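You operate a simulated robot arm through the tools that you are given. There is no shell and no other tool. Be economical: measure what you need, move in short steps, check, and stop when the job is done.

Carry out the task below with a simulated robot arm. There is one attempt and no reset: what you move stays moved.

Task
Put the green can in the turntable's tote, reset, switch to auto and send it up. Set down upright: what you pick out.

It is judged by the outcome, as a careful person would: the job done as asked, and still so three seconds after it is handed in. It fails if anything else is knocked over, pushed out of place, dropped, spilled or broken.

Robot
A 6-joint arm with a two-finger parallel gripper, fixed in place. Base frame: the origin is at the foot of the arm, x ahead of it, y to its left, z up. Readings come in m, degrees, newtons and seconds.
With the tool pointing down near the work surface it reaches from about 0.1 to 0.6 m from the base axis. Its first joint turns from -66.0 to 66.0 degrees. Payload 2.9 kg.
The TCP is the grasp point between the finger pads, 0.03 m short of the fingertips. In the tool frame z runs along the fingers and y along their closing line. Largest opening 0.11 m; finger width 0.02, thickness 0.01; the body of the gripper, 0.048 by 0.112 m, starts 0.055 m behind the TCP.
Orientation is told as [roll, pitch, yaw] about the base's x, y, z axes, in that order, counted from this pose: with the fingers straight down and closing along the base's y, the tool's x points along the base's -x, its y along +y and its z along -z.

Tools
- The arm moves only by the tool move_arm. Its argument "increments" is a list of rows, each a list of 3 entries, a list of its own where there are three numbers: the shift along the base's x, y, z in m, then the turn, a rotation vector about the base's x, y, z in degrees, then the opening in per cent of the stroke, from 0 (shut) to 100 (fully open). In form: [[[x, y, z], [ax, ay, az], grip], ...]. A call has 1 to 20 rows; each row is the pose to reach, as a shift and turn from the pose commanded when the call began. A row lasts 0.2 s, in which the tool goes at most 0.05 m and 8.6 degrees; a call with a longer step from one row to the next is refused whole, and so is a gripper value outside its range. Where a pose cannot be reached the arm comes as near as it can. A force on the tool above 40 N (or 10 N above the force at the start of the call, whichever is more), or a blocked arm, ends the call early, and 0.2 s more pass. The fingers move at their own pace (about 0.108 m/s each) and stop on an object; they squeeze with about 25 N. The grip force told is the motor's: it shows also when the fingers shut on nothing. Time passes only in rows, and 0.2 s behind the last, so rows that repeat a pose let the fingers close. It gives the time, the measured TCP pose, the force on the tool (base axes), the opening and the grip force at its end, in the units of the frame above (readings bear some noise), with the torque about the TCP (base axes, N m) and any sound that the robot's microphone picked up.
- Cameras (640 x 400 px; columns grow to the right, rows downward): "scene" is fixed at [0.0656, 0.4314, 1.371]; the picture's right is [-0.83, -0.55, 0.00], its down [-0.39, 0.58, -0.71] and it looks along [0.39, -0.59, -0.70] (base axes); focal length 214 px, centre (320, 200). "wrist" rides on the gripper at [0.073, 0.017, -0.103] in the tool frame; the picture's right is [-0.23, 0.97, 0.00], its down [-0.76, -0.18, -0.62] and it looks along [-0.61, -0.14, 0.78] (tool axes); focal length 222 px, centre (320, 200). There is no depth. A picture from a camera that has moved, and an enlarged one, comes with that camera's place and axes in the base frame and with its lens.
- grab_frame(camera): a new picture of that camera. No time passes.
- enlarge(camera, box): a new picture of the part [left, top, right, bottom] of that camera's present view, enlarged. No time passes.
- sign_off(): hands the job in; it is judged then, once.

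Go step by step. Nothing tells you positions but the pictures and the camera data: compare them with the known pose of the tool, close in by small moves and look again before you grip or let go. The budget is 120 turns and 76 pictures, counting those below and the enlarged ones. Unless the task says otherwise, let go and move clear before handing in, and close with one line.

The tools are called as a command line: name --argument value ..., lists and objects as JSON in quotes. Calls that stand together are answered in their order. move_arm: Moves the arm, as the interface text tells. Its arguments: {"type":"object","properties":{"increments":{"type":"array","items":{"type":"array"}}},"required":["increments"]} The other tools are called the same way: grab_frame (camera) takes a picture; enlarge (camera, box) takes an enlarged picture of a part of a camera's view; sign_off () hands the job in.

At the start:

```text
time_s: 0.0
tool_pos: [0.3094, -0.0752, 1.3485]
tool_rot: [-0.1, -0.2, 0.1]
ft_force: [-0.1, -0.2, -0.5]
ft_torque: [-0.04, 0.04, -0.01]
opening: 0.1099
gripper_force: 0.0
```

scene: 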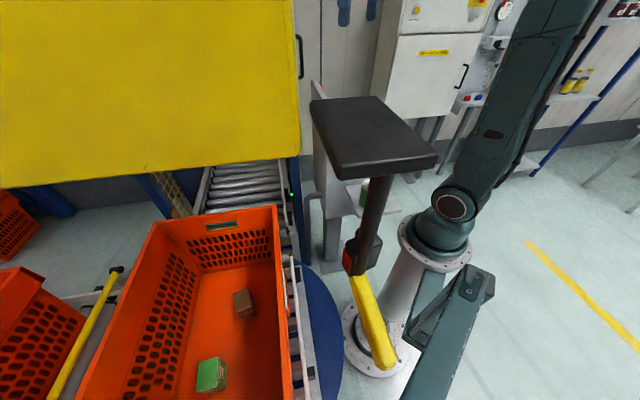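
wrist: 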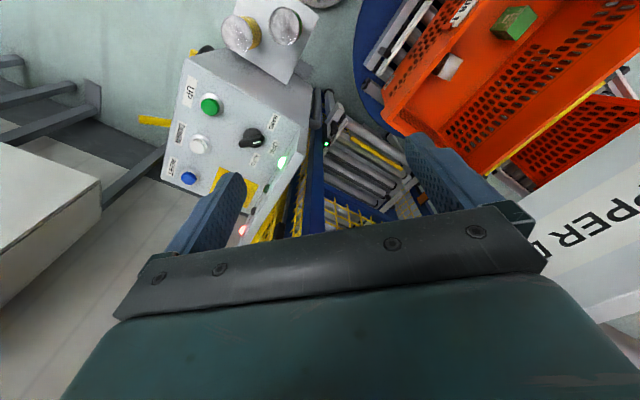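

I see a control panel with buttons, an orange tote on a turntable, and a conveyor/lift. I'll enlarge the views to find the green can and read the panel.

enlarge --camera "wrist" --box '[140, 0, 340, 250]'

enlarge --camera "scene" --box '[270, 60, 430, 220]'

enlarge --camera "scene" --box '[60, 150, 340, 400]'

enlarge --camera "scene" --box '[400, 0, 640, 160]'

```text
1.60 times, centred on (240, 125) of wrist
camera zoom: at [0.2362, -0.0588, 1.4517], right [0.23, 0.97, 0.0], down [0.76, -0.18, 0.63], along [0.61, -0.14, -0.78], focal length 355 px, centre (448, 320)
```

zoom: 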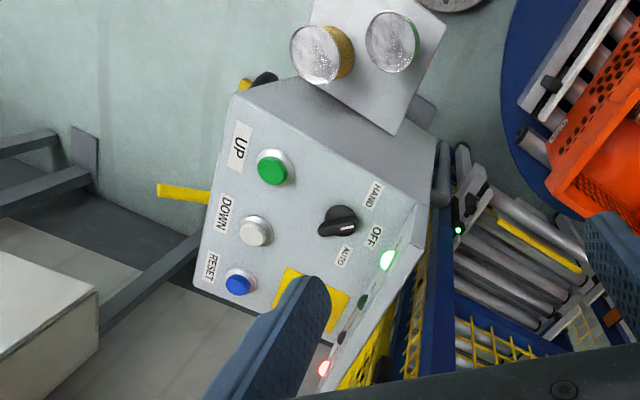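

```text
2.50 times, centred on (350, 140) of scene
camera zoom: at [0.0656, 0.4314, 1.371], right [-0.83, -0.55, 0.0], down [-0.39, 0.58, -0.71], along [0.39, -0.59, -0.7], focal length 536 px, centre (245, 350)
```

zoom: 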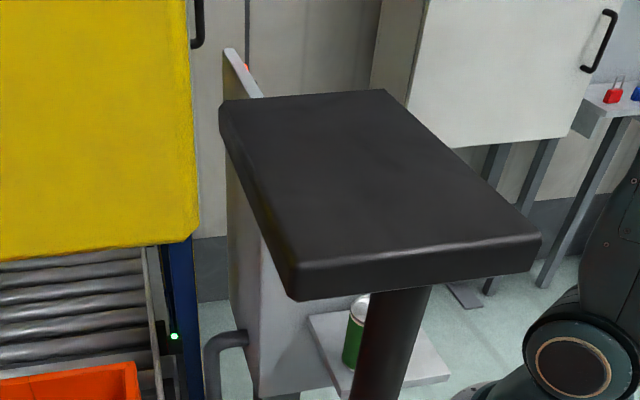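

```text
1.60 times, centred on (200, 275) of scene
camera zoom: at [0.0656, 0.4314, 1.371], right [-0.83, -0.55, 0.0], down [-0.39, 0.58, -0.71], along [0.39, -0.59, -0.7], focal length 343 px, centre (512, 80)
```

zoom: 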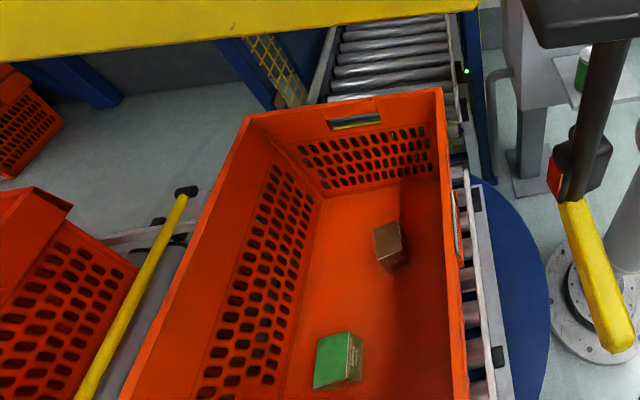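

```text
2.50 times, centred on (520, 80) of scene
camera zoom: at [0.0656, 0.4314, 1.371], right [-0.83, -0.55, 0.0], down [-0.39, 0.58, -0.71], along [0.39, -0.59, -0.7], focal length 536 px, centre (-180, 500)
```

zoom: 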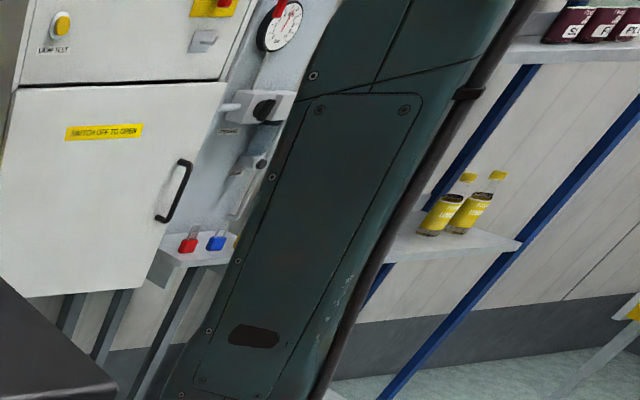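

The green can appears to stand on a small shelf near (0.23,-0.12), top at about z 0.9. I'll look closer at the panel and the cans.

enlarge --camera "wrist" --box '[190, 0, 340, 95]'

enlarge --camera "wrist" --box '[150, 65, 310, 165]'

enlarge --camera "wrist" --box '[200, 130, 440, 250]'

```text
4.21 times, centred on (265, 48) of wrist
camera zoom: at [0.2362, -0.0588, 1.4517], right [0.23, 0.97, 0.0], down [0.76, -0.18, 0.63], along [0.61, -0.14, -0.78], focal length 935 px, centre (552, 842)
```

zoom: 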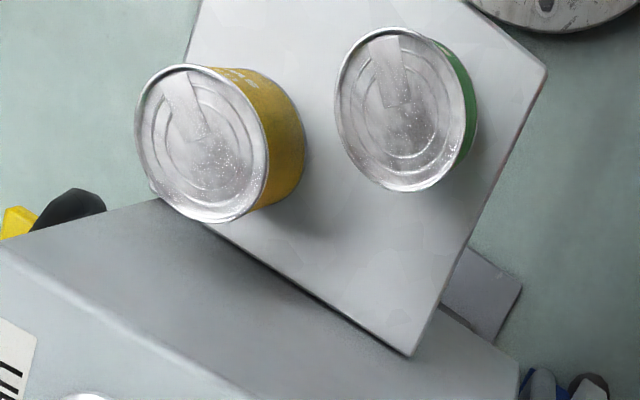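

```text
4.00 times, centred on (230, 115) of wrist
camera zoom: at [0.2362, -0.0588, 1.4517], right [0.23, 0.97, 0.0], down [0.76, -0.18, 0.63], along [0.61, -0.14, -0.78], focal length 888 px, centre (680, 540)
```

zoom: 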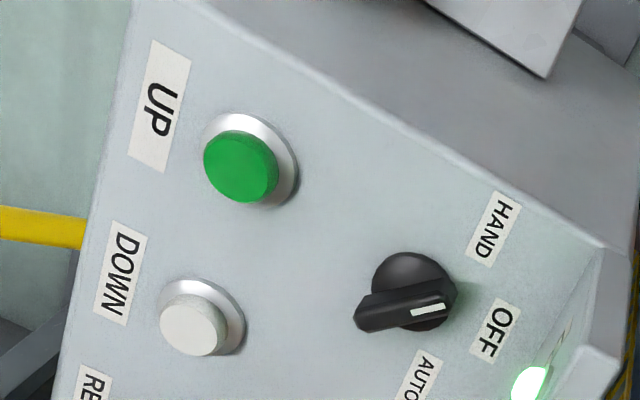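

```text
2.67 times, centred on (320, 190) of wrist
camera zoom: at [0.2362, -0.0588, 1.4517], right [0.23, 0.97, 0.0], down [0.76, -0.18, 0.63], along [0.61, -0.14, -0.78], focal length 592 px, centre (320, 227)
```

zoom: 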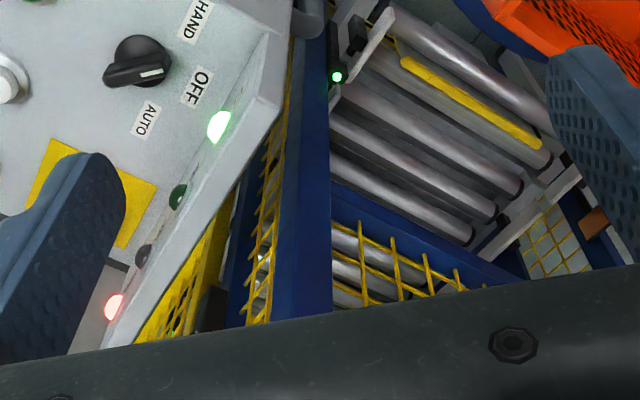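

The panel is a desk facing up, with labels read from the -y side: HAND, OFF and AUTO run along +x, and the knob points at OFF now. I'll shift toward -y and down for a second viewpoint.

move_arm --increments '[[[0, -0.04, -0.02], [0, 0, 0], 100], [[0, -0.08, -0.04], [0, 0, 0], 100], [[0, -0.12, -0.06], [0, 0, 0], 100], [[0, -0.16, -0.08], [0, 0, 0], 100]]'

grab_frame --camera "wrist"

grab_frame --camera "scene"

```text
time_s: 1.0
tool_pos: [0.3112, -0.2343, 1.2696]
tool_rot: [-0.1, -0.2, 0.1]
ft_force: [-0.1, -0.4, 0.2]
ft_torque: [0.01, -0.04, -0.01]
opening: 0.1098
gripper_force: 0.0
```

```text
66 pictures are left
camera wrist: at [0.2386, -0.2187, 1.372], right [0.23, 0.97, 0.0], down [0.76, -0.18, 0.63], along [0.61, -0.14, -0.78], focal length 222 px, centre (320, 200)
```

wrist: 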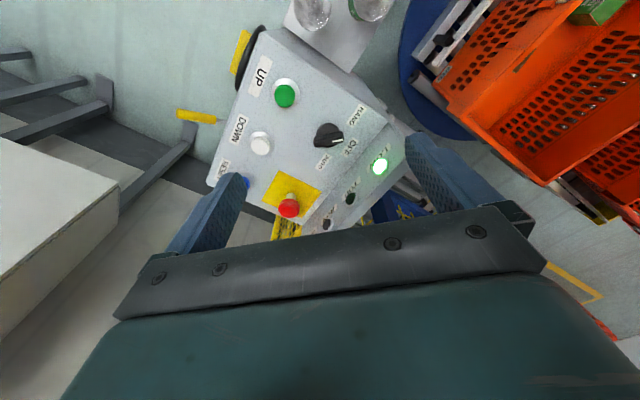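

```text
65 pictures are left
```

scene: 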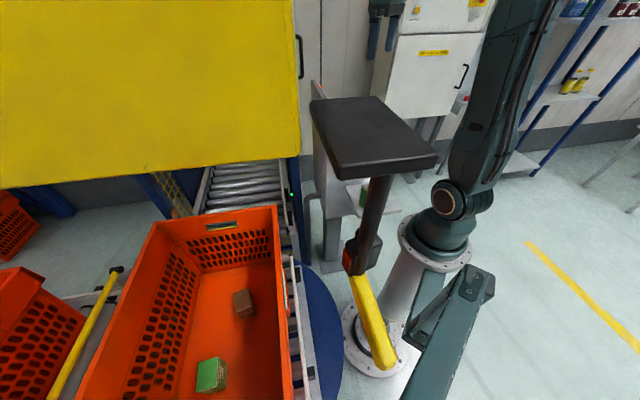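

UP is at about (0.31,-0.29,1.01), DOWN at (0.37,-0.35), RESET at (0.44,-0.41) and the selector at (0.39,-0.24), on a nearly horizontal face. Next I'll yaw the gripper 90° to look toward the tote and find the black slab.

move_arm --increments '[[[0, 0, 0], [0, 0, 8.5], 100], [[0, 0, 0], [0, 0, 17], 100], [[0, 0, 0], [0, 0, 25.5], 100], [[0, 0, 0], [0, 0, 34], 100], [[0, 0, 0], [0, 0, 42.5], 100], [[0, 0, 0], [0, 0, 51], 100], [[0, 0, 0], [0, 0, 59.5], 100], [[0, 0, 0], [0, 0, 68], 100], [[0, 0, 0], [0, 0, 76], 100], [[0, 0, 0], [0, 0, 84], 100], [[0, 0, 0], [0, 0, 90], 100]]'

grab_frame --camera "wrist"

```text
time_s: 3.4
tool_pos: [0.3083, -0.2348, 1.2692]
tool_rot: [0.1, -0.2, 90.2]
ft_force: [0.9, -0.2, -0.5]
ft_torque: [-0.01, -0.01, 0.01]
opening: 0.1097
gripper_force: 0.0
```

```text
64 pictures are left
camera wrist: at [0.2925, -0.3091, 1.3717], right [-0.97, 0.22, 0.0], down [0.17, 0.76, 0.63], along [0.14, 0.61, -0.78], focal length 222 px, centre (320, 200)
```

wrist: 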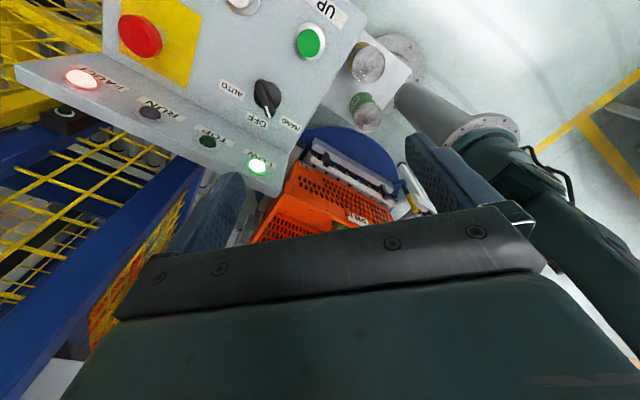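

enlarge --camera "wrist" --box '[210, 0, 420, 131]'

enlarge --camera "wrist" --box '[240, 110, 460, 250]'

enlarge --camera "wrist" --box '[50, 0, 290, 200]'

```text
3.05 times, centred on (315, 66) of wrist
camera zoom: at [0.2925, -0.3091, 1.3717], right [-0.97, 0.22, 0.0], down [0.17, 0.76, 0.63], along [0.14, 0.61, -0.78], focal length 677 px, centre (335, 610)
```

zoom: 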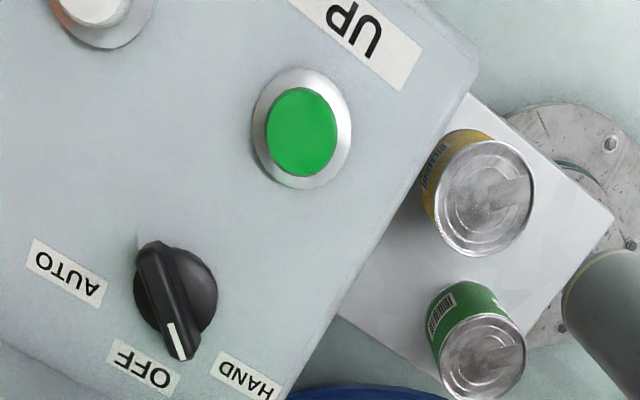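

```text
2.86 times, centred on (350, 180) of wrist
camera zoom: at [0.2925, -0.3091, 1.3717], right [-0.97, 0.22, 0.0], down [0.17, 0.76, 0.63], along [0.14, 0.61, -0.78], focal length 635 px, centre (234, 257)
```

zoom: 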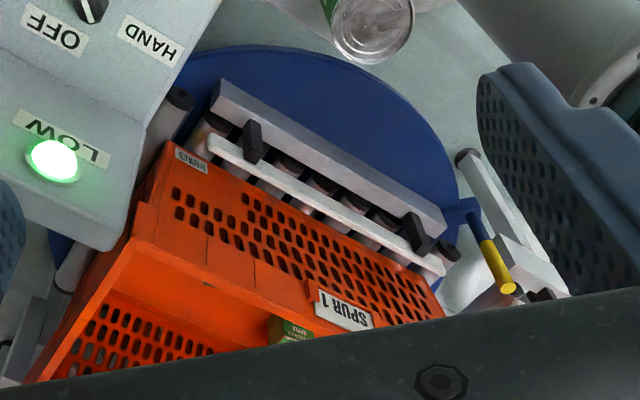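

```text
2.00 times, centred on (170, 100) of wrist
camera zoom: at [0.2925, -0.3091, 1.3717], right [-0.97, 0.22, 0.0], down [0.17, 0.76, 0.63], along [0.14, 0.61, -0.78], focal length 444 px, centre (620, 400)
```

zoom: 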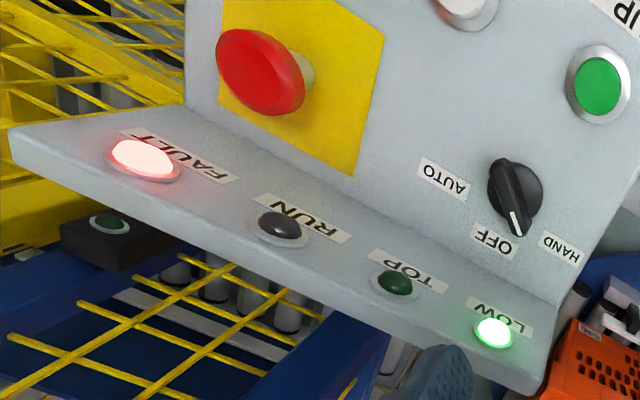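

The lamps show FAULT lit and LOW lit, and the cans are clear to see. The black slab is still not located, so I'll tilt the camera up toward +y to find it.

move_arm --increments '[[[0, 0, 0.02], [8, 0, 0], 100], [[0, 0, 0.04], [16, 0, 0], 100], [[0, 0, 0.06], [24, 0, 0], 100], [[0, 0, 0.08], [32, 0, 0], 100], [[0, 0, 0.08], [40, 0, 0], 100]]'

grab_frame --camera "wrist"

```text
time_s: 4.6
tool_pos: [0.2952, -0.2185, 1.2677]
tool_rot: [0.7, -22.9, 89.6]
ft_force: [0.1, 0.2, -0.2]
ft_torque: [0.0, 0.01, 0.01]
opening: 0.1099
gripper_force: 0.1
out of reach, approached as far as the arm can: row 2, 3, 4, 5
```

```text
60 pictures are left
camera wrist: at [0.2792, -0.326, 1.3342], right [-0.97, 0.21, 0.1], down [0.19, 0.46, 0.87], along [0.14, 0.86, -0.49], focal length 222 px, centre (320, 200)
```

wrist: 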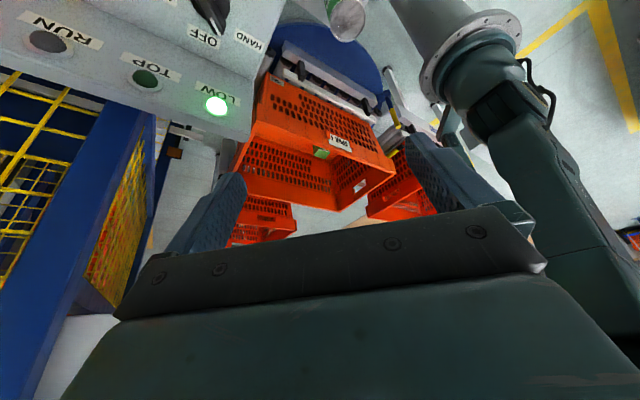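

enlarge --camera "wrist" --box '[220, 20, 480, 230]'

enlarge --camera "scene" --box '[290, 80, 510, 400]'

```text
1.90 times, centred on (350, 125) of wrist
camera zoom: at [0.2792, -0.326, 1.3342], right [-0.97, 0.21, 0.1], down [0.19, 0.46, 0.87], along [0.14, 0.86, -0.49], focal length 423 px, centre (263, 343)
```

zoom: 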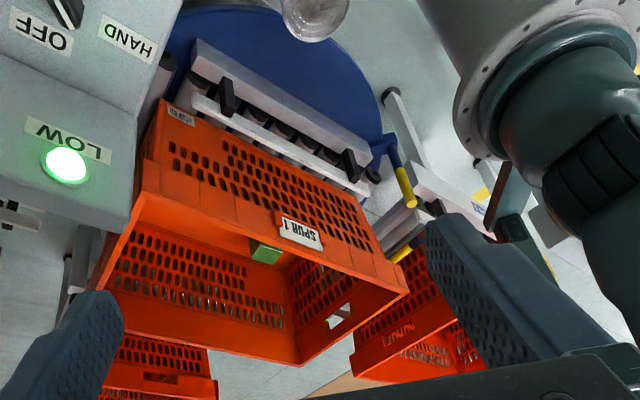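

```text
1.25 times, centred on (400, 240) of scene
camera zoom: at [0.0656, 0.4314, 1.371], right [-0.83, -0.55, 0.0], down [-0.39, 0.58, -0.71], along [0.39, -0.59, -0.7], focal length 268 px, centre (220, 150)
```

zoom: 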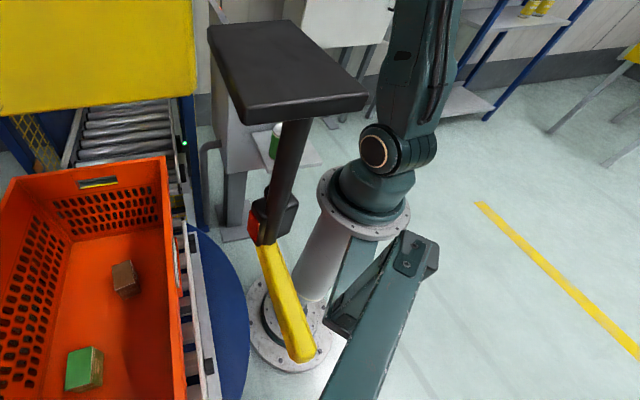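

The tote on the turntable is at about (0.43,0.42), rim near z 0.81, and the slab is probably hidden behind the right finger. I'll yaw further to uncover that region.

move_arm --increments '[[[0, 0, -0.04], [0, 0, 8], 100], [[0, 0, -0.08], [0, 0, 16], 100], [[0, 0, -0.1], [0, 0, 24], 100], [[0, 0, -0.1], [0, 0, 32], 100]]'

grab_frame --camera "wrist"

```text
time_s: 5.6
tool_pos: [0.2941, -0.2416, 1.1948]
tool_rot: [5.0, -22.5, 120.8]
ft_force: [0.2, 0.1, -0.9]
ft_torque: [0.02, -0.03, -0.02]
opening: 0.11
gripper_force: 0.0
out of reach, approached as far as the arm can: row 1, 2, 3, 4
```

```text
57 pictures are left
camera wrist: at [0.3422, -0.3377, 1.2633], right [-0.92, -0.34, 0.17], down [-0.04, 0.53, 0.85], along [-0.38, 0.78, -0.5], focal length 222 px, centre (320, 200)
```

wrist: 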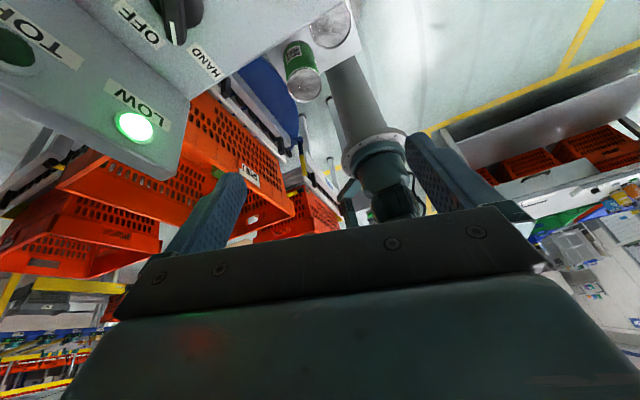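

enlarge --camera "wrist" --box '[240, 90, 420, 230]'

```text
2.86 times, centred on (330, 160) of wrist
camera zoom: at [0.3422, -0.3377, 1.2633], right [-0.92, -0.34, 0.17], down [-0.04, 0.53, 0.85], along [-0.38, 0.78, -0.5], focal length 635 px, centre (291, 314)
```

zoom: 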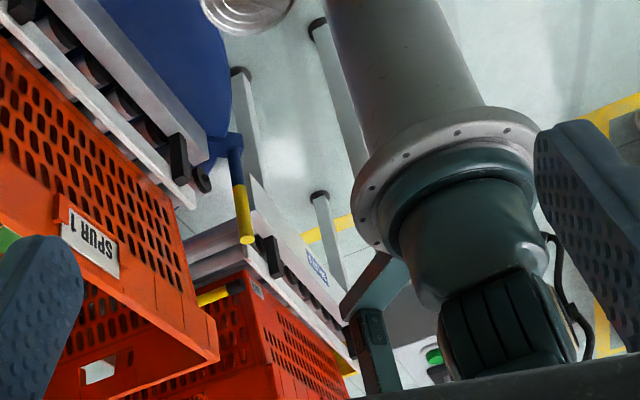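

No slab is visible within the reach of these views, so it must sit close to the scene camera mast. I'll level the tool again while staying clear above the panel, then check the result.

move_arm --increments '[[[0, 0.01, 0.0], [-5, -3, 0], 100], [[0, 0.02, 0.0], [-10, -6, 0], 100], [[0, 0.03, 0.0], [-15, -9, 0], 100], [[0, 0.04, 0.0], [-19.3, -11.5, 0], 100]]'

```text
time_s: 6.6
tool_pos: [0.2921, -0.1992, 1.193]
tool_rot: [4.6, 0.2, 120.5]
ft_force: [0.3, -0.5, 0.6]
ft_torque: [-0.04, 0.01, 0.02]
opening: 0.1098
gripper_force: 0.0
out of reach, approached as far as the arm can: row 2
```

move_arm --increments '[[[-0.02, 0.025, 0], [2.3, -4.0, 0], 100], [[-0.04, 0.05, 0], [2.3, -4.0, 0], 100], [[-0.065, 0.07, -0.02], [2.3, -4.0, 0], 100], [[-0.065, 0.07, -0.05], [2.3, -4.0, 0], 100]]'

move_arm --increments '[[[0, 0, -0.02], [0, 0, -8], 100], [[0, 0, -0.04], [0, 0, -16], 100], [[0, 0, -0.06], [0, 0, -24], 100], [[0, 0, -0.08], [0, 0, -30.5], 100]]'

grab_frame --camera "wrist"

grab_frame --camera "scene"

```text
time_s: 7.6
tool_pos: [0.226, -0.1305, 1.146]
tool_rot: [0.3, 0.2, 120.7]
ft_force: [0.0, 0.4, -0.2]
ft_torque: [0.03, 0.02, 0.0]
opening: 0.1101
gripper_force: 0.1
```

```text
time_s: 8.6
tool_pos: [0.2279, -0.1303, 1.065]
tool_rot: [0.3, 0.1, 90.0]
ft_force: [0.0, 0.1, 0.3]
ft_torque: [0.01, 0.01, -0.02]
opening: 0.11
gripper_force: 0.0
```

```text
55 pictures are left
camera wrist: at [0.2121, -0.2026, 1.1687], right [-0.97, 0.23, 0.0], down [0.18, 0.76, 0.62], along [0.14, 0.61, -0.78], focal length 222 px, centre (320, 200)
```

wrist: 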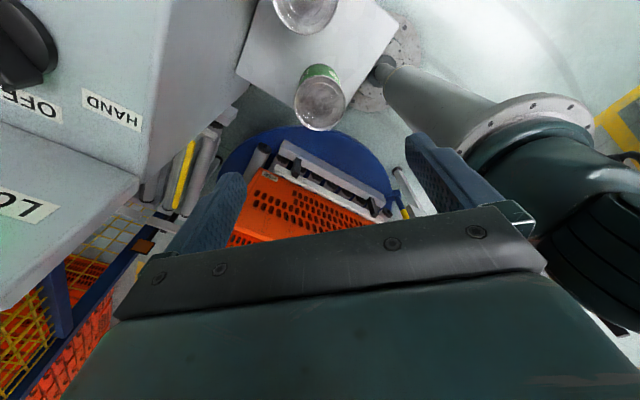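

```text
54 pictures are left
```

scene: 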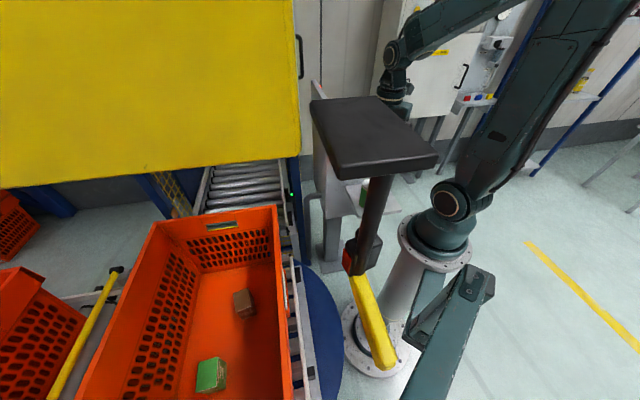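

The can is centred under the gripper. I'll check its height by enlarging before descending.

enlarge --camera "wrist" --box '[230, 0, 410, 140]'

```text
2.86 times, centred on (320, 70) of wrist
camera zoom: at [0.2121, -0.2026, 1.1687], right [-0.97, 0.23, 0.0], down [0.18, 0.76, 0.62], along [0.14, 0.61, -0.78], focal length 635 px, centre (320, 571)
```

zoom: 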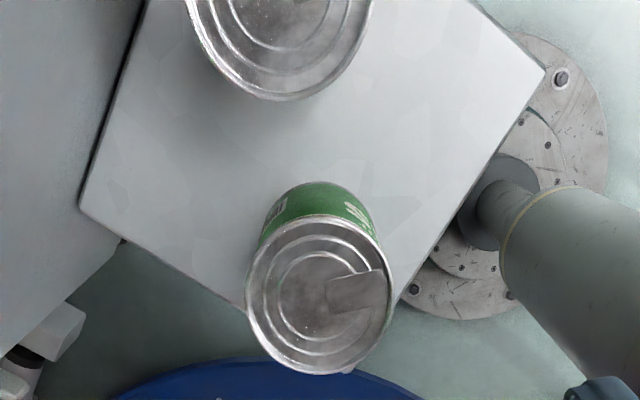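

The shelf is at about z 0.80, the can top at 0.884 and its diameter about 0.066. I'll descend open to z 0.85.

move_arm --increments '[[[-0.0015, 0.0035, -0.04], [0, 0, 0], 100], [[-0.0015, 0.0035, -0.08], [0, 0, 0], 100], [[-0.0015, 0.0035, -0.12], [0, 0, 0], 100], [[-0.0015, 0.0035, -0.14], [0, 0, 0], 100]]'

grab_frame --camera "wrist"

```text
time_s: 9.6
tool_pos: [0.2269, -0.1261, 0.9256]
tool_rot: [0.4, 0.1, 90.1]
ft_force: [-0.2, 0.2, 0.4]
ft_torque: [-0.02, 0.0, -0.02]
opening: 0.1099
gripper_force: 0.1
```

```text
52 pictures are left
camera wrist: at [0.2106, -0.1987, 1.0286], right [-0.97, 0.23, 0.0], down [0.18, 0.76, 0.62], along [0.14, 0.61, -0.78], focal length 222 px, centre (320, 200)
```

wrist: 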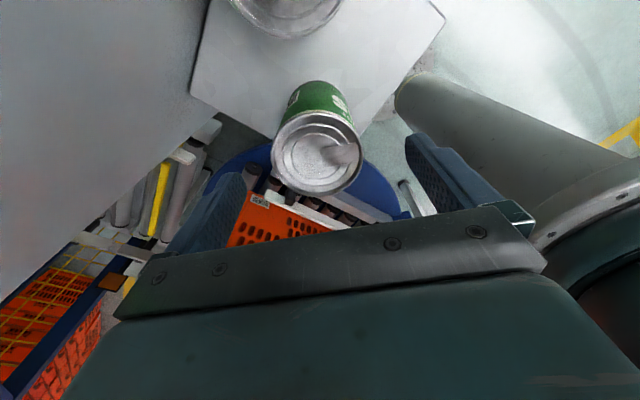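

move_arm --increments '[[[0.002, -0.002, -0.03], [0, 0, 0], 100], [[0.002, -0.002, -0.06], [0, 0, 0], 100], [[0.002, -0.002, -0.077], [0, 0, 0], 100]]'

grab_frame --camera "wrist"

```text
time_s: 10.4
tool_pos: [0.2296, -0.1274, 0.8478]
tool_rot: [0.2, 0.2, 90.1]
ft_force: [0.7, -1.0, 0.5]
ft_torque: [-0.01, -0.01, 0.02]
opening: 0.11
gripper_force: 0.0
```

```text
51 pictures are left
camera wrist: at [0.2132, -0.2007, 0.9506], right [-0.97, 0.23, 0.0], down [0.18, 0.76, 0.62], along [0.14, 0.61, -0.78], focal length 222 px, centre (320, 200)
```

wrist: 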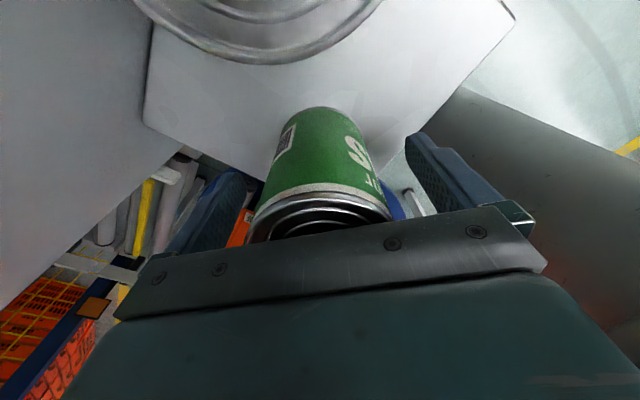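

The can sits between the fingers, so I'll close on it and lift slightly.

move_arm --increments '[[[0, 0, 0], [0, 0, 0], 40], [[0, 0, 0], [0, 0, 0], 40], [[0, 0, 0], [0, 0, 0], 40], [[0, 0, 0], [0, 0, 0], 40]]'

move_arm --increments '[[[0, 0, 0.02], [0, 0, 0], 40], [[0, 0, 0.05], [0, 0, 0], 40], [[0, 0, 0.08], [0, 0, 0], 40]]'

grab_frame --camera "wrist"

```text
time_s: 11.4
tool_pos: [0.2286, -0.128, 0.8473]
tool_rot: [0.3, 0.1, 90.0]
ft_force: [0.3, 0.3, 0.5]
ft_torque: [-0.02, -0.03, 0.03]
opening: 0.0597
gripper_force: 25.2
```

```text
time_s: 12.2
tool_pos: [0.2297, -0.1284, 0.9295]
tool_rot: [0.4, 0.1, 90.1]
ft_force: [-0.2, 0.4, -4.2]
ft_torque: [-0.04, 0.0, 0.0]
opening: 0.0595
gripper_force: 24.6
```

```text
50 pictures are left
camera wrist: at [0.2134, -0.2017, 1.0325], right [-0.97, 0.23, 0.01], down [0.18, 0.76, 0.62], along [0.14, 0.61, -0.78], focal length 222 px, centre (320, 200)
```

wrist: 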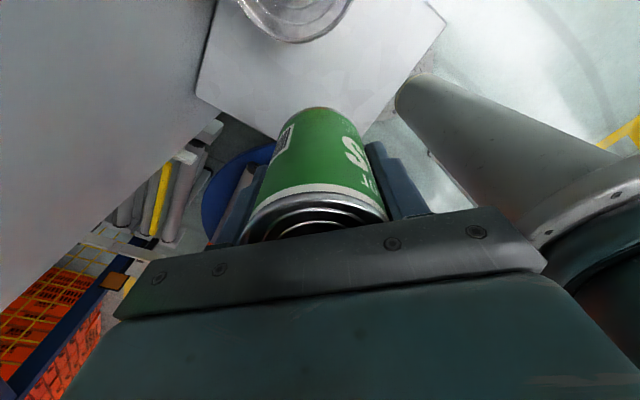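

The can is held. A large sign board seems to hang near the tote, so I need to map it before swinging over; I'll raise up and look diagonally.

move_arm --increments '[[[0, 0.01, 0.05], [0, 0, -8], 40], [[0, 0.03, 0.1], [0, 0, -16], 40], [[0, 0.05, 0.15], [0, 0, -24], 40], [[0, 0.07, 0.2], [0, 0, -32], 40], [[0, 0.08, 0.24], [0, 0, -40], 40], [[0, 0.08, 0.28], [0, 0, -45], 40]]'

grab_frame --camera "wrist"

grab_frame --camera "scene"

```text
refused: row 1 steps farther than a row can; nothing moved
```

```text
49 pictures are left
camera wrist: at [0.2134, -0.2017, 1.0325], right [-0.97, 0.23, 0.01], down [0.18, 0.76, 0.62], along [0.14, 0.61, -0.78], focal length 222 px, centre (320, 200)
```

wrist: 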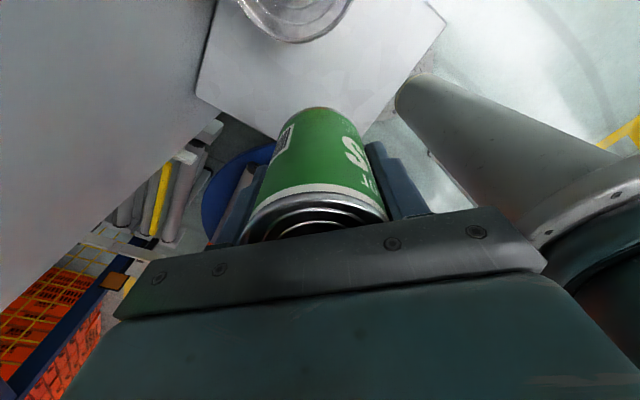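

```text
48 pictures are left
```

scene: 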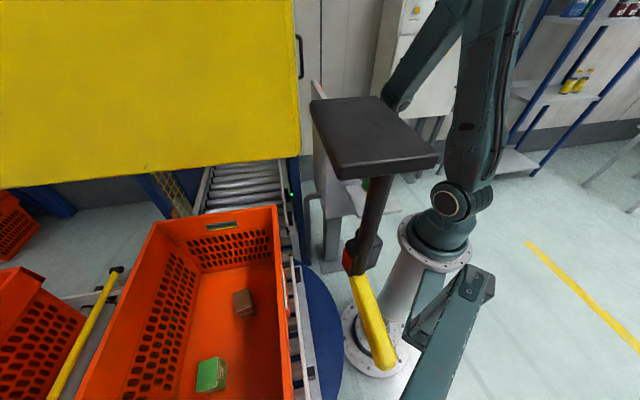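

The step was too long, so I'll resend it with smaller ones.

move_arm --increments '[[[0, 0.005, 0.04], [0, 0, -8], 40], [[0, 0.02, 0.08], [0, 0, -16], 40], [[0, 0.035, 0.12], [0, 0, -24], 40], [[0, 0.05, 0.16], [0, 0, -32], 40], [[0, 0.065, 0.2], [0, 0, -40], 40], [[0, 0.08, 0.24], [0, 0, -45], 40]]'

grab_frame --camera "wrist"

```text
time_s: 13.6
tool_pos: [0.2273, -0.0468, 1.1702]
tool_rot: [0.4, 0.2, 45.0]
ft_force: [0.2, -0.7, -3.2]
ft_torque: [0.02, 0.0, -0.01]
opening: 0.0594
gripper_force: 25.5
```

```text
47 pictures are left
camera wrist: at [0.1654, -0.087, 1.2733], right [-0.53, 0.85, 0.01], down [0.67, 0.41, 0.62], along [0.52, 0.33, -0.78], focal length 222 px, centre (320, 200)
```

wrist: 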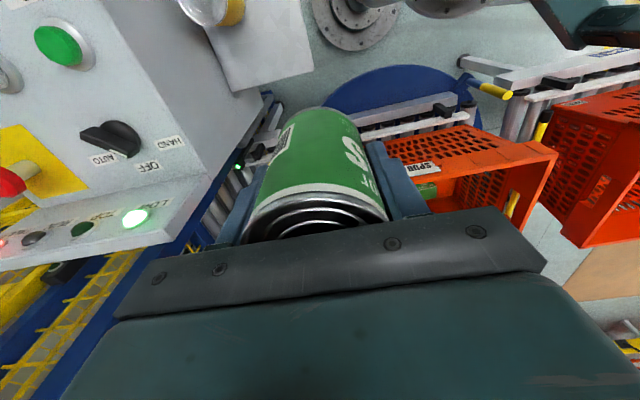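

Nothing obstructs the direct view here, but the sign is hidden behind the gripper. I'll return near the first pose, where it was visible, and study it.

move_arm --increments '[[[0.015, -0.005, 0.035], [0, 0, -8], 40], [[0.03, -0.01, 0.07], [0, 0, -16], 40], [[0.045, -0.015, 0.105], [0, 0, -24], 40], [[0.06, -0.02, 0.14], [0, 0, -32], 40], [[0.075, -0.025, 0.165], [0, 0, -40], 40], [[0.08, -0.03, 0.17], [0, 0, -45], 40]]'

enlarge --camera "wrist" --box '[440, 0, 640, 400]'

```text
time_s: 15.0
tool_pos: [0.309, -0.079, 1.339]
tool_rot: [0.3, 0.2, 0.0]
ft_force: [0.0, -0.6, -2.5]
ft_torque: [0.0, -0.02, -0.01]
opening: 0.0594
gripper_force: 25.0
```

```text
1.00 times, centred on (540, 200) of wrist (not enlarged: the box is as wide or as high as the picture)
camera zoom: at [0.2371, -0.0627, 1.442], right [0.23, 0.97, 0.01], down [0.76, -0.18, 0.62], along [0.6, -0.14, -0.78], focal length 222 px, centre (100, 200)
```

zoom: 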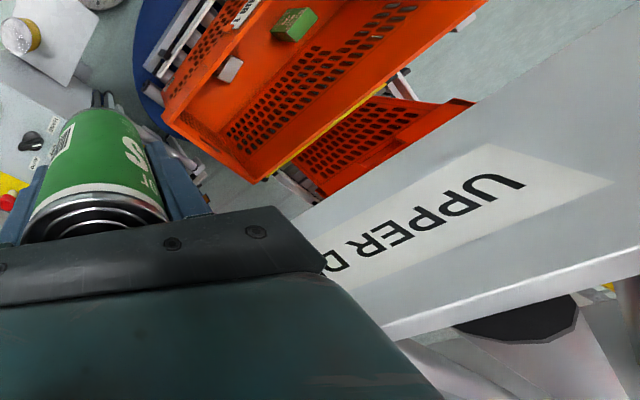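

Enlarge with a full-height box gives a wider, shifted view, which is useful. The board carries "UPPER D…", so I'll get wider views from the scene camera and from a second wrist position.

enlarge --camera "scene" --box '[0, 0, 100, 400]'

enlarge --camera "scene" --box '[0, 350, 640, 400]'

move_arm --increments '[[[0, -0.04, -0.01], [0, 0, 0], 40], [[0, -0.08, -0.02], [0, 0, 0], 40], [[0, -0.12, -0.03], [0, 0, 0], 40]]'

enlarge --camera "wrist" --box '[600, 0, 640, 400]'

```text
1.00 times, centred on (50, 200) of scene (not enlarged: the box is as wide or as high as the picture)
camera zoom: at [0.0656, 0.4314, 1.371], right [-0.83, -0.55, 0.0], down [-0.39, 0.58, -0.71], along [0.39, -0.59, -0.7], focal length 214 px, centre (590, 200)
```

zoom: 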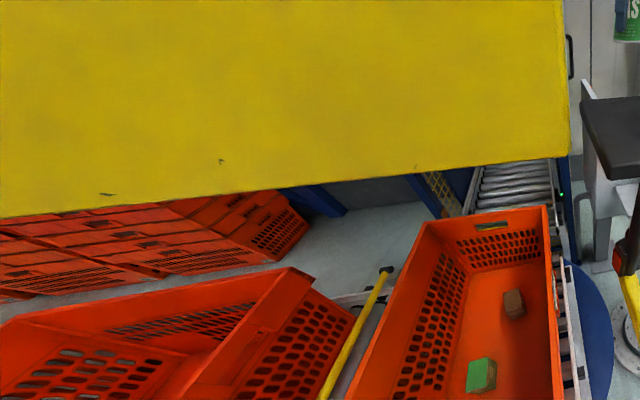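

```text
1.00 times, centred on (320, 375) of scene (not enlarged: the box is as wide or as high as the picture)
camera zoom: at [0.0656, 0.4314, 1.371], right [-0.83, -0.55, 0.0], down [-0.39, 0.58, -0.71], along [0.39, -0.59, -0.7], focal length 214 px, centre (320, 25)
```

zoom: 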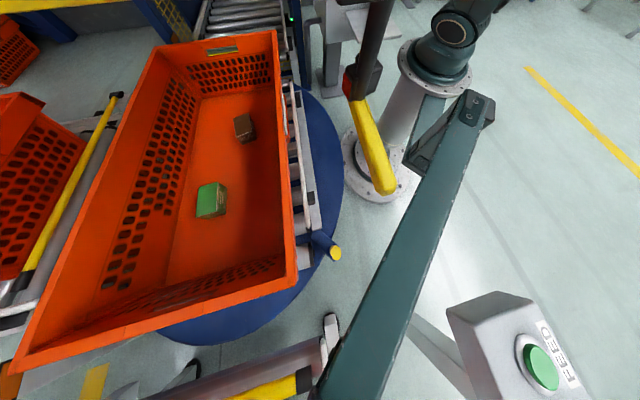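

```text
time_s: 15.8
tool_pos: [0.3099, -0.1959, 1.3071]
tool_rot: [0.4, 0.0, 0.2]
ft_force: [0.2, -0.6, -3.8]
ft_torque: [0.0, -0.03, -0.01]
opening: 0.0595
gripper_force: 25.0
```

```text
1.00 times, centred on (620, 200) of wrist (not enlarged: the box is as wide or as high as the picture)
camera zoom: at [0.2376, -0.1811, 1.4094], right [0.23, 0.97, 0.01], down [0.76, -0.18, 0.62], along [0.61, -0.14, -0.78], focal length 222 px, centre (20, 200)
```

zoom: 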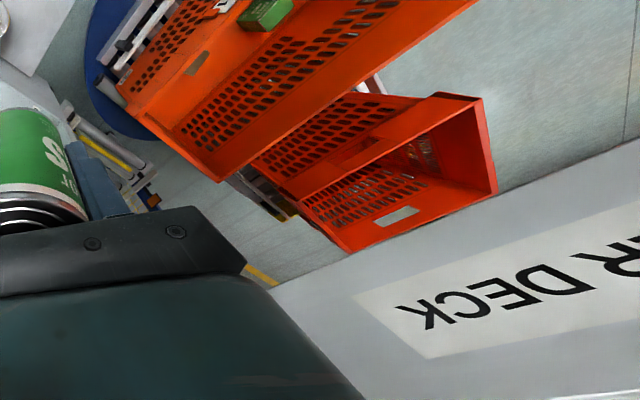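

The "UPPER DECK" fascia runs along (0.72,-0.69), with its bottom at about z 1.28 and starting about 0.36 m out from the base. I'll pass under it at low height, but first I'll take one more view to find the black slab.

move_arm --increments '[[[-0.01, 0.02, -0.01], [0, 0, 8], 40], [[-0.02, 0.04, -0.01], [0, 0, 16], 40], [[-0.03, 0.06, -0.02], [0, 0, 24], 40], [[-0.04, 0.08, -0.02], [0, 0, 32], 40], [[-0.05, 0.1, -0.03], [0, 0, 40], 40], [[-0.06, 0.12, -0.03], [0, 0, 48], 40], [[-0.07, 0.14, -0.04], [0, 0, 56], 40], [[-0.07, 0.156, -0.04], [0, 0, 60], 40]]'

enlarge --camera "wrist" --box '[600, 0, 640, 400]'

```text
time_s: 17.6
tool_pos: [0.2399, -0.0418, 1.2681]
tool_rot: [0.2, 0.1, 60.3]
ft_force: [-0.2, -0.1, -2.8]
ft_torque: [-0.02, 0.0, 0.0]
opening: 0.0596
gripper_force: 24.7
```

```text
1.00 times, centred on (620, 200) of wrist (not enlarged: the box is as wide or as high as the picture)
camera zoom: at [0.1902, -0.0971, 1.3717], right [-0.73, 0.68, 0.01], down [0.54, 0.57, 0.62], along [0.42, 0.46, -0.78], focal length 222 px, centre (20, 200)
```

zoom: 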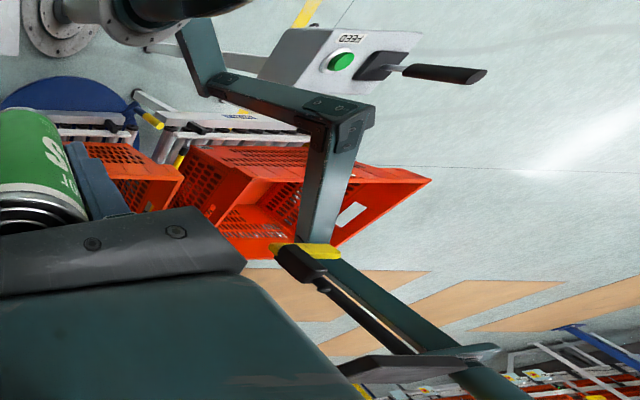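

The slab belongs to a folding stand at about (0.06,0.40), close to the scene camera, well outside my path if I keep x above 0.2. I'll descend to z≈0.98 near the base and turn to yaw 134.

move_arm --increments '[[[0, 0.01, -0.04], [0, 0, 8], 40], [[0, 0.02, -0.08], [0, 0, 16], 40], [[0, 0.03, -0.12], [0, 0, 24], 40], [[0, 0.04, -0.16], [0, 0, 32], 40], [[0, 0.05, -0.2], [0, 0, 40], 40], [[0, 0.06, -0.24], [0, 0, 48], 40], [[0, 0.075, -0.28], [0, 0, 56], 40], [[0, 0.1, -0.28], [0, 0, 64], 40], [[0, 0.12, -0.28], [0, 0, 72], 40]]'

grab_frame --camera "wrist"

grab_frame --camera "scene"

```text
time_s: 19.6
tool_pos: [0.2385, 0.0791, 0.9878]
tool_rot: [0.3, 0.1, 132.3]
ft_force: [0.7, 0.5, -3.8]
ft_torque: [-0.05, 0.03, 0.01]
opening: 0.0595
gripper_force: 24.6
```

```text
41 pictures are left
camera wrist: at [0.2767, 0.0138, 1.0908], right [-0.87, -0.49, 0.01], down [-0.38, 0.69, 0.62], along [-0.31, 0.54, -0.78], focal length 222 px, centre (320, 200)
```

wrist: 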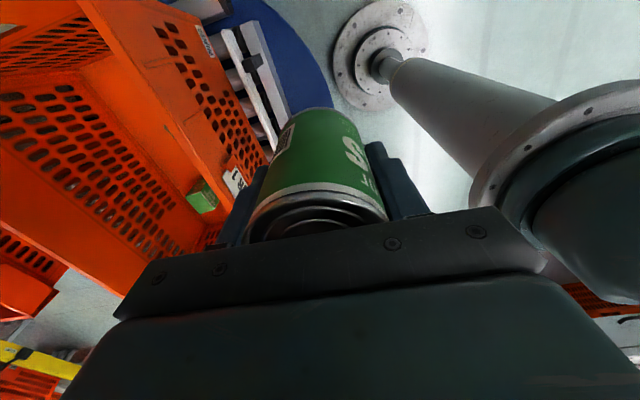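

```text
40 pictures are left
```

scene: 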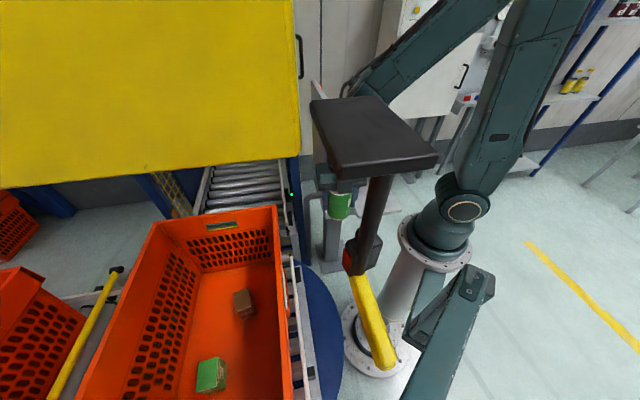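

move_arm --increments '[[[0.005, 0.04, -0.01], [0, 0, 0], 40], [[0.01, 0.08, -0.02], [0, 0, 0], 40], [[0.02, 0.12, -0.03], [0, 0, 0], 40], [[0.035, 0.16, -0.04], [0, 0, 0], 40]]'

grab_frame --camera "scene"

enlarge --camera "wrist" --box '[0, 0, 60, 400]'

```text
time_s: 20.6
tool_pos: [0.2727, 0.2393, 0.9502]
tool_rot: [0.4, 0.1, 132.1]
ft_force: [0.5, -0.2, -3.2]
ft_torque: [0.01, 0.0, -0.01]
opening: 0.0596
gripper_force: 25.3
```

```text
39 pictures are left
```

scene: 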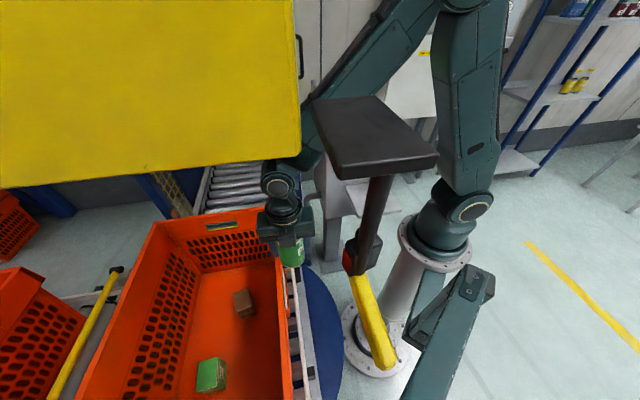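

```text
1.00 times, centred on (30, 200) of wrist (not enlarged: the box is as wide or as high as the picture)
camera zoom: at [0.3107, 0.1734, 1.0533], right [-0.88, -0.48, 0.01], down [-0.38, 0.69, 0.62], along [-0.3, 0.54, -0.78], focal length 222 px, centre (610, 200)
```

zoom: 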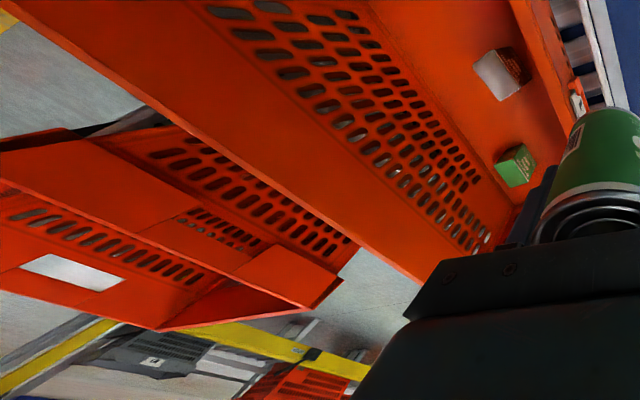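

The yellow plate is the end of the upper deck, whose bottom is about z 1.28; the wrist passes well below it. I'll lower to z 0.89, just above the rim, and move in over the tote.

move_arm --increments '[[[0, 0, -0.03], [0, 0, 0], 40], [[0, 0, -0.06], [0, 0, 0], 40], [[0.015, 0.037, -0.06], [0, 0, 0], 40], [[0.028, 0.075, -0.06], [0, 0, 0], 40], [[0.042, 0.11, -0.06], [0, 0, 0], 40], [[0.055, 0.146, -0.06], [0, 0, 0], 40]]'

grab_frame --camera "scene"

grab_frame --camera "wrist"

```text
time_s: 22.0
tool_pos: [0.3271, 0.3855, 0.8889]
tool_rot: [0.3, 0.0, 132.0]
ft_force: [0.9, -0.7, -3.5]
ft_torque: [-0.03, 0.0, -0.01]
opening: 0.0597
gripper_force: 25.2
```

```text
37 pictures are left
```

scene: 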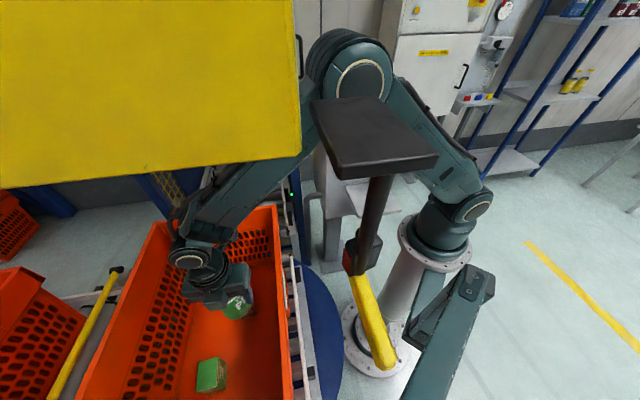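

```text
36 pictures are left
camera wrist: at [0.3645, 0.3206, 0.9927], right [-0.88, -0.48, 0.01], down [-0.38, 0.69, 0.62], along [-0.3, 0.54, -0.78], focal length 222 px, centre (320, 200)
```

wrist: 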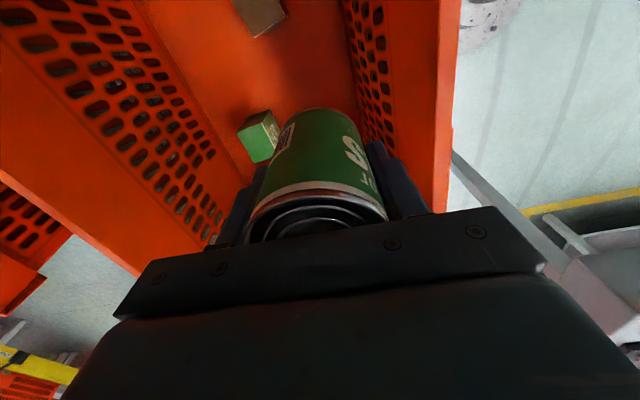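

I'm above the tote's clear floor. The boxes are at about (0.386,0.538) and (0.437,0.345), so I'll target (0.324,0.41) and descend inside.

move_arm --increments '[[[-0.003, 0.0245, -0.03], [0, 0, 2], 40], [[-0.003, 0.0245, -0.07], [0, 0, 2], 40], [[-0.003, 0.0245, -0.11], [0, 0, 2], 40], [[-0.003, 0.0245, -0.15], [0, 0, 2], 40], [[-0.003, 0.0245, -0.19], [0, 0, 2], 40], [[-0.003, 0.0245, -0.22], [0, 0, 2], 40], [[-0.003, 0.0245, -0.25], [0, 0, 2], 40]]'

grab_frame --camera "wrist"

enlarge --camera "scene" --box '[150, 180, 350, 400]'

```text
time_s: 23.6
tool_pos: [0.3254, 0.4084, 0.6378]
tool_rot: [0.3, 0.1, 134.1]
ft_force: [-0.3, 0.5, -3.5]
ft_torque: [0.0, 0.03, -0.03]
opening: 0.0593
gripper_force: 25.1
```

```text
35 pictures are left
camera wrist: at [0.3642, 0.3443, 0.7405], right [-0.86, -0.51, 0.0], down [-0.4, 0.67, 0.62], along [-0.32, 0.53, -0.78], focal length 222 px, centre (320, 200)
```

wrist: 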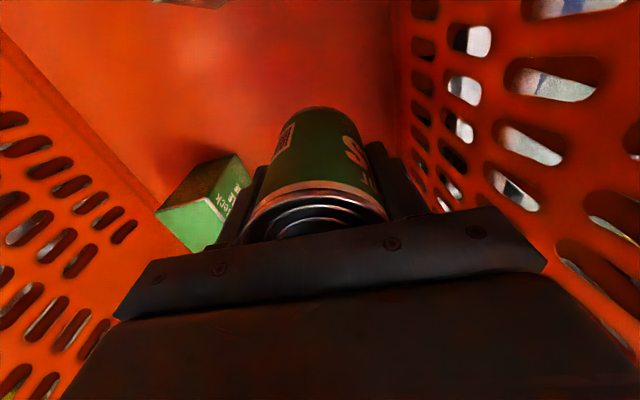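

```text
1.82 times, centred on (250, 290) of scene
camera zoom: at [0.0656, 0.4314, 1.371], right [-0.83, -0.55, 0.0], down [-0.39, 0.58, -0.71], along [0.39, -0.59, -0.7], focal length 390 px, centre (447, 36)
```

zoom: 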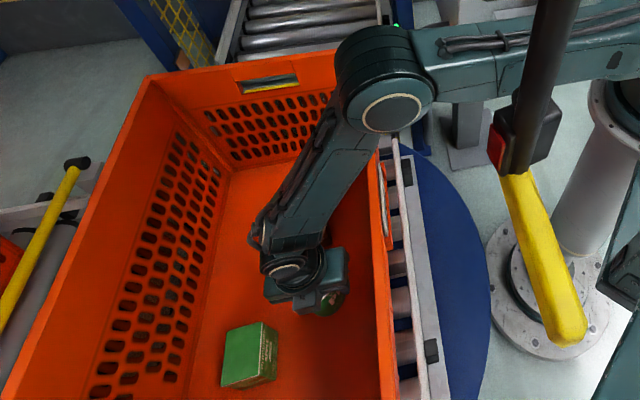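

move_arm --increments '[[[0, 0, -0.02], [0, 0, 0], 40], [[0, 0, -0.04], [0, 0, 0], 40], [[0, 0, -0.05], [0, 0, 0], 40]]'

enlarge --camera "wrist" --box '[0, 0, 640, 60]'

```text
time_s: 24.4
tool_pos: [0.3246, 0.4084, 0.5878]
tool_rot: [0.4, 0.1, 134.2]
ft_force: [0.9, 0.0, -3.4]
ft_torque: [-0.01, 0.02, 0.04]
opening: 0.0595
gripper_force: 24.8
```

```text
1.00 times, centred on (320, 30) of wrist (not enlarged: the box is as wide or as high as the picture)
camera zoom: at [0.3648, 0.3446, 0.6912], right [-0.86, -0.51, 0.0], down [-0.4, 0.67, 0.62], along [-0.32, 0.53, -0.78], focal length 222 px, centre (320, 370)
```

zoom: 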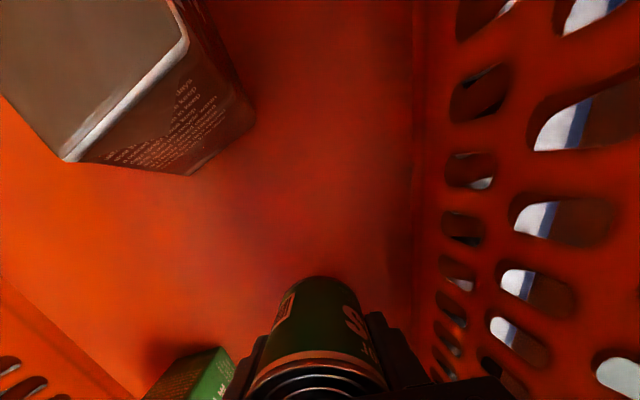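

move_arm --increments '[[[0, 0, -0.006], [0, 0, 0], 40], [[0, 0, -0.012], [0, 0, 0], 40]]'

move_arm --increments '[[[0, 0, -0.004], [0, 0, 0], 40]]'

move_arm --increments '[[[0, 0, -0.004], [0, 0, 0], 40]]'

```text
time_s: 25.0
tool_pos: [0.326, 0.4094, 0.576]
tool_rot: [0.3, 0.1, 134.1]
ft_force: [-0.7, 0.9, -3.4]
ft_torque: [0.0, -0.02, 0.0]
opening: 0.0593
gripper_force: 25.1
```

```text
time_s: 25.4
tool_pos: [0.326, 0.4077, 0.5731]
tool_rot: [0.3, 0.0, 134.1]
ft_force: [-0.1, -1.2, -3.2]
ft_torque: [0.02, -0.02, -0.02]
opening: 0.0594
gripper_force: 24.7
```

```text
time_s: 25.8
tool_pos: [0.3255, 0.4087, 0.5681]
tool_rot: [0.4, 0.1, 134.1]
ft_force: [0.6, 0.4, -2.9]
ft_torque: [-0.02, -0.01, -0.01]
opening: 0.0595
gripper_force: 24.5
```

move_arm --increments '[[[0, 0, -0.004], [0, 0, 0], 40]]'

move_arm --increments '[[[0, 0, -0.004], [0, 0, 0], 40]]'

enlarge --camera "wrist" --box '[0, 0, 640, 60]'

```text
time_s: 26.2
tool_pos: [0.3251, 0.409, 0.5638]
tool_rot: [0.3, 0.1, 134.1]
ft_force: [0.3, 0.8, -3.5]
ft_torque: [-0.04, -0.03, 0.03]
opening: 0.0593
gripper_force: 25.0
```

```text
time_s: 26.6
tool_pos: [0.3243, 0.4091, 0.5609]
tool_rot: [0.2, 0.1, 134.0]
ft_force: [0.9, -0.3, -3.4]
ft_torque: [0.02, -0.01, 0.0]
opening: 0.0597
gripper_force: 25.1
```

```text
1.00 times, centred on (320, 30) of wrist (not enlarged: the box is as wide or as high as the picture)
camera zoom: at [0.3639, 0.345, 0.6635], right [-0.86, -0.51, 0.01], down [-0.4, 0.67, 0.62], along [-0.32, 0.53, -0.78], focal length 222 px, centre (320, 370)
```

zoom: 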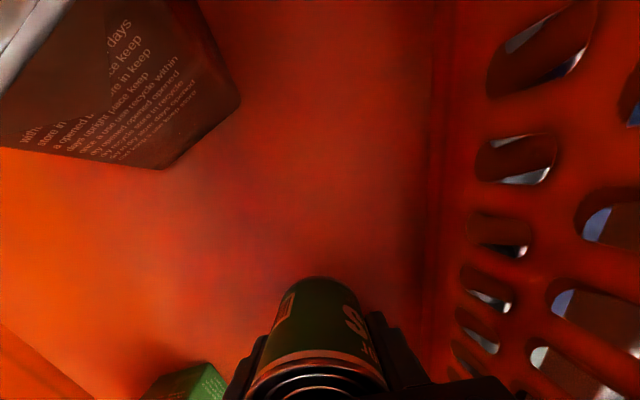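

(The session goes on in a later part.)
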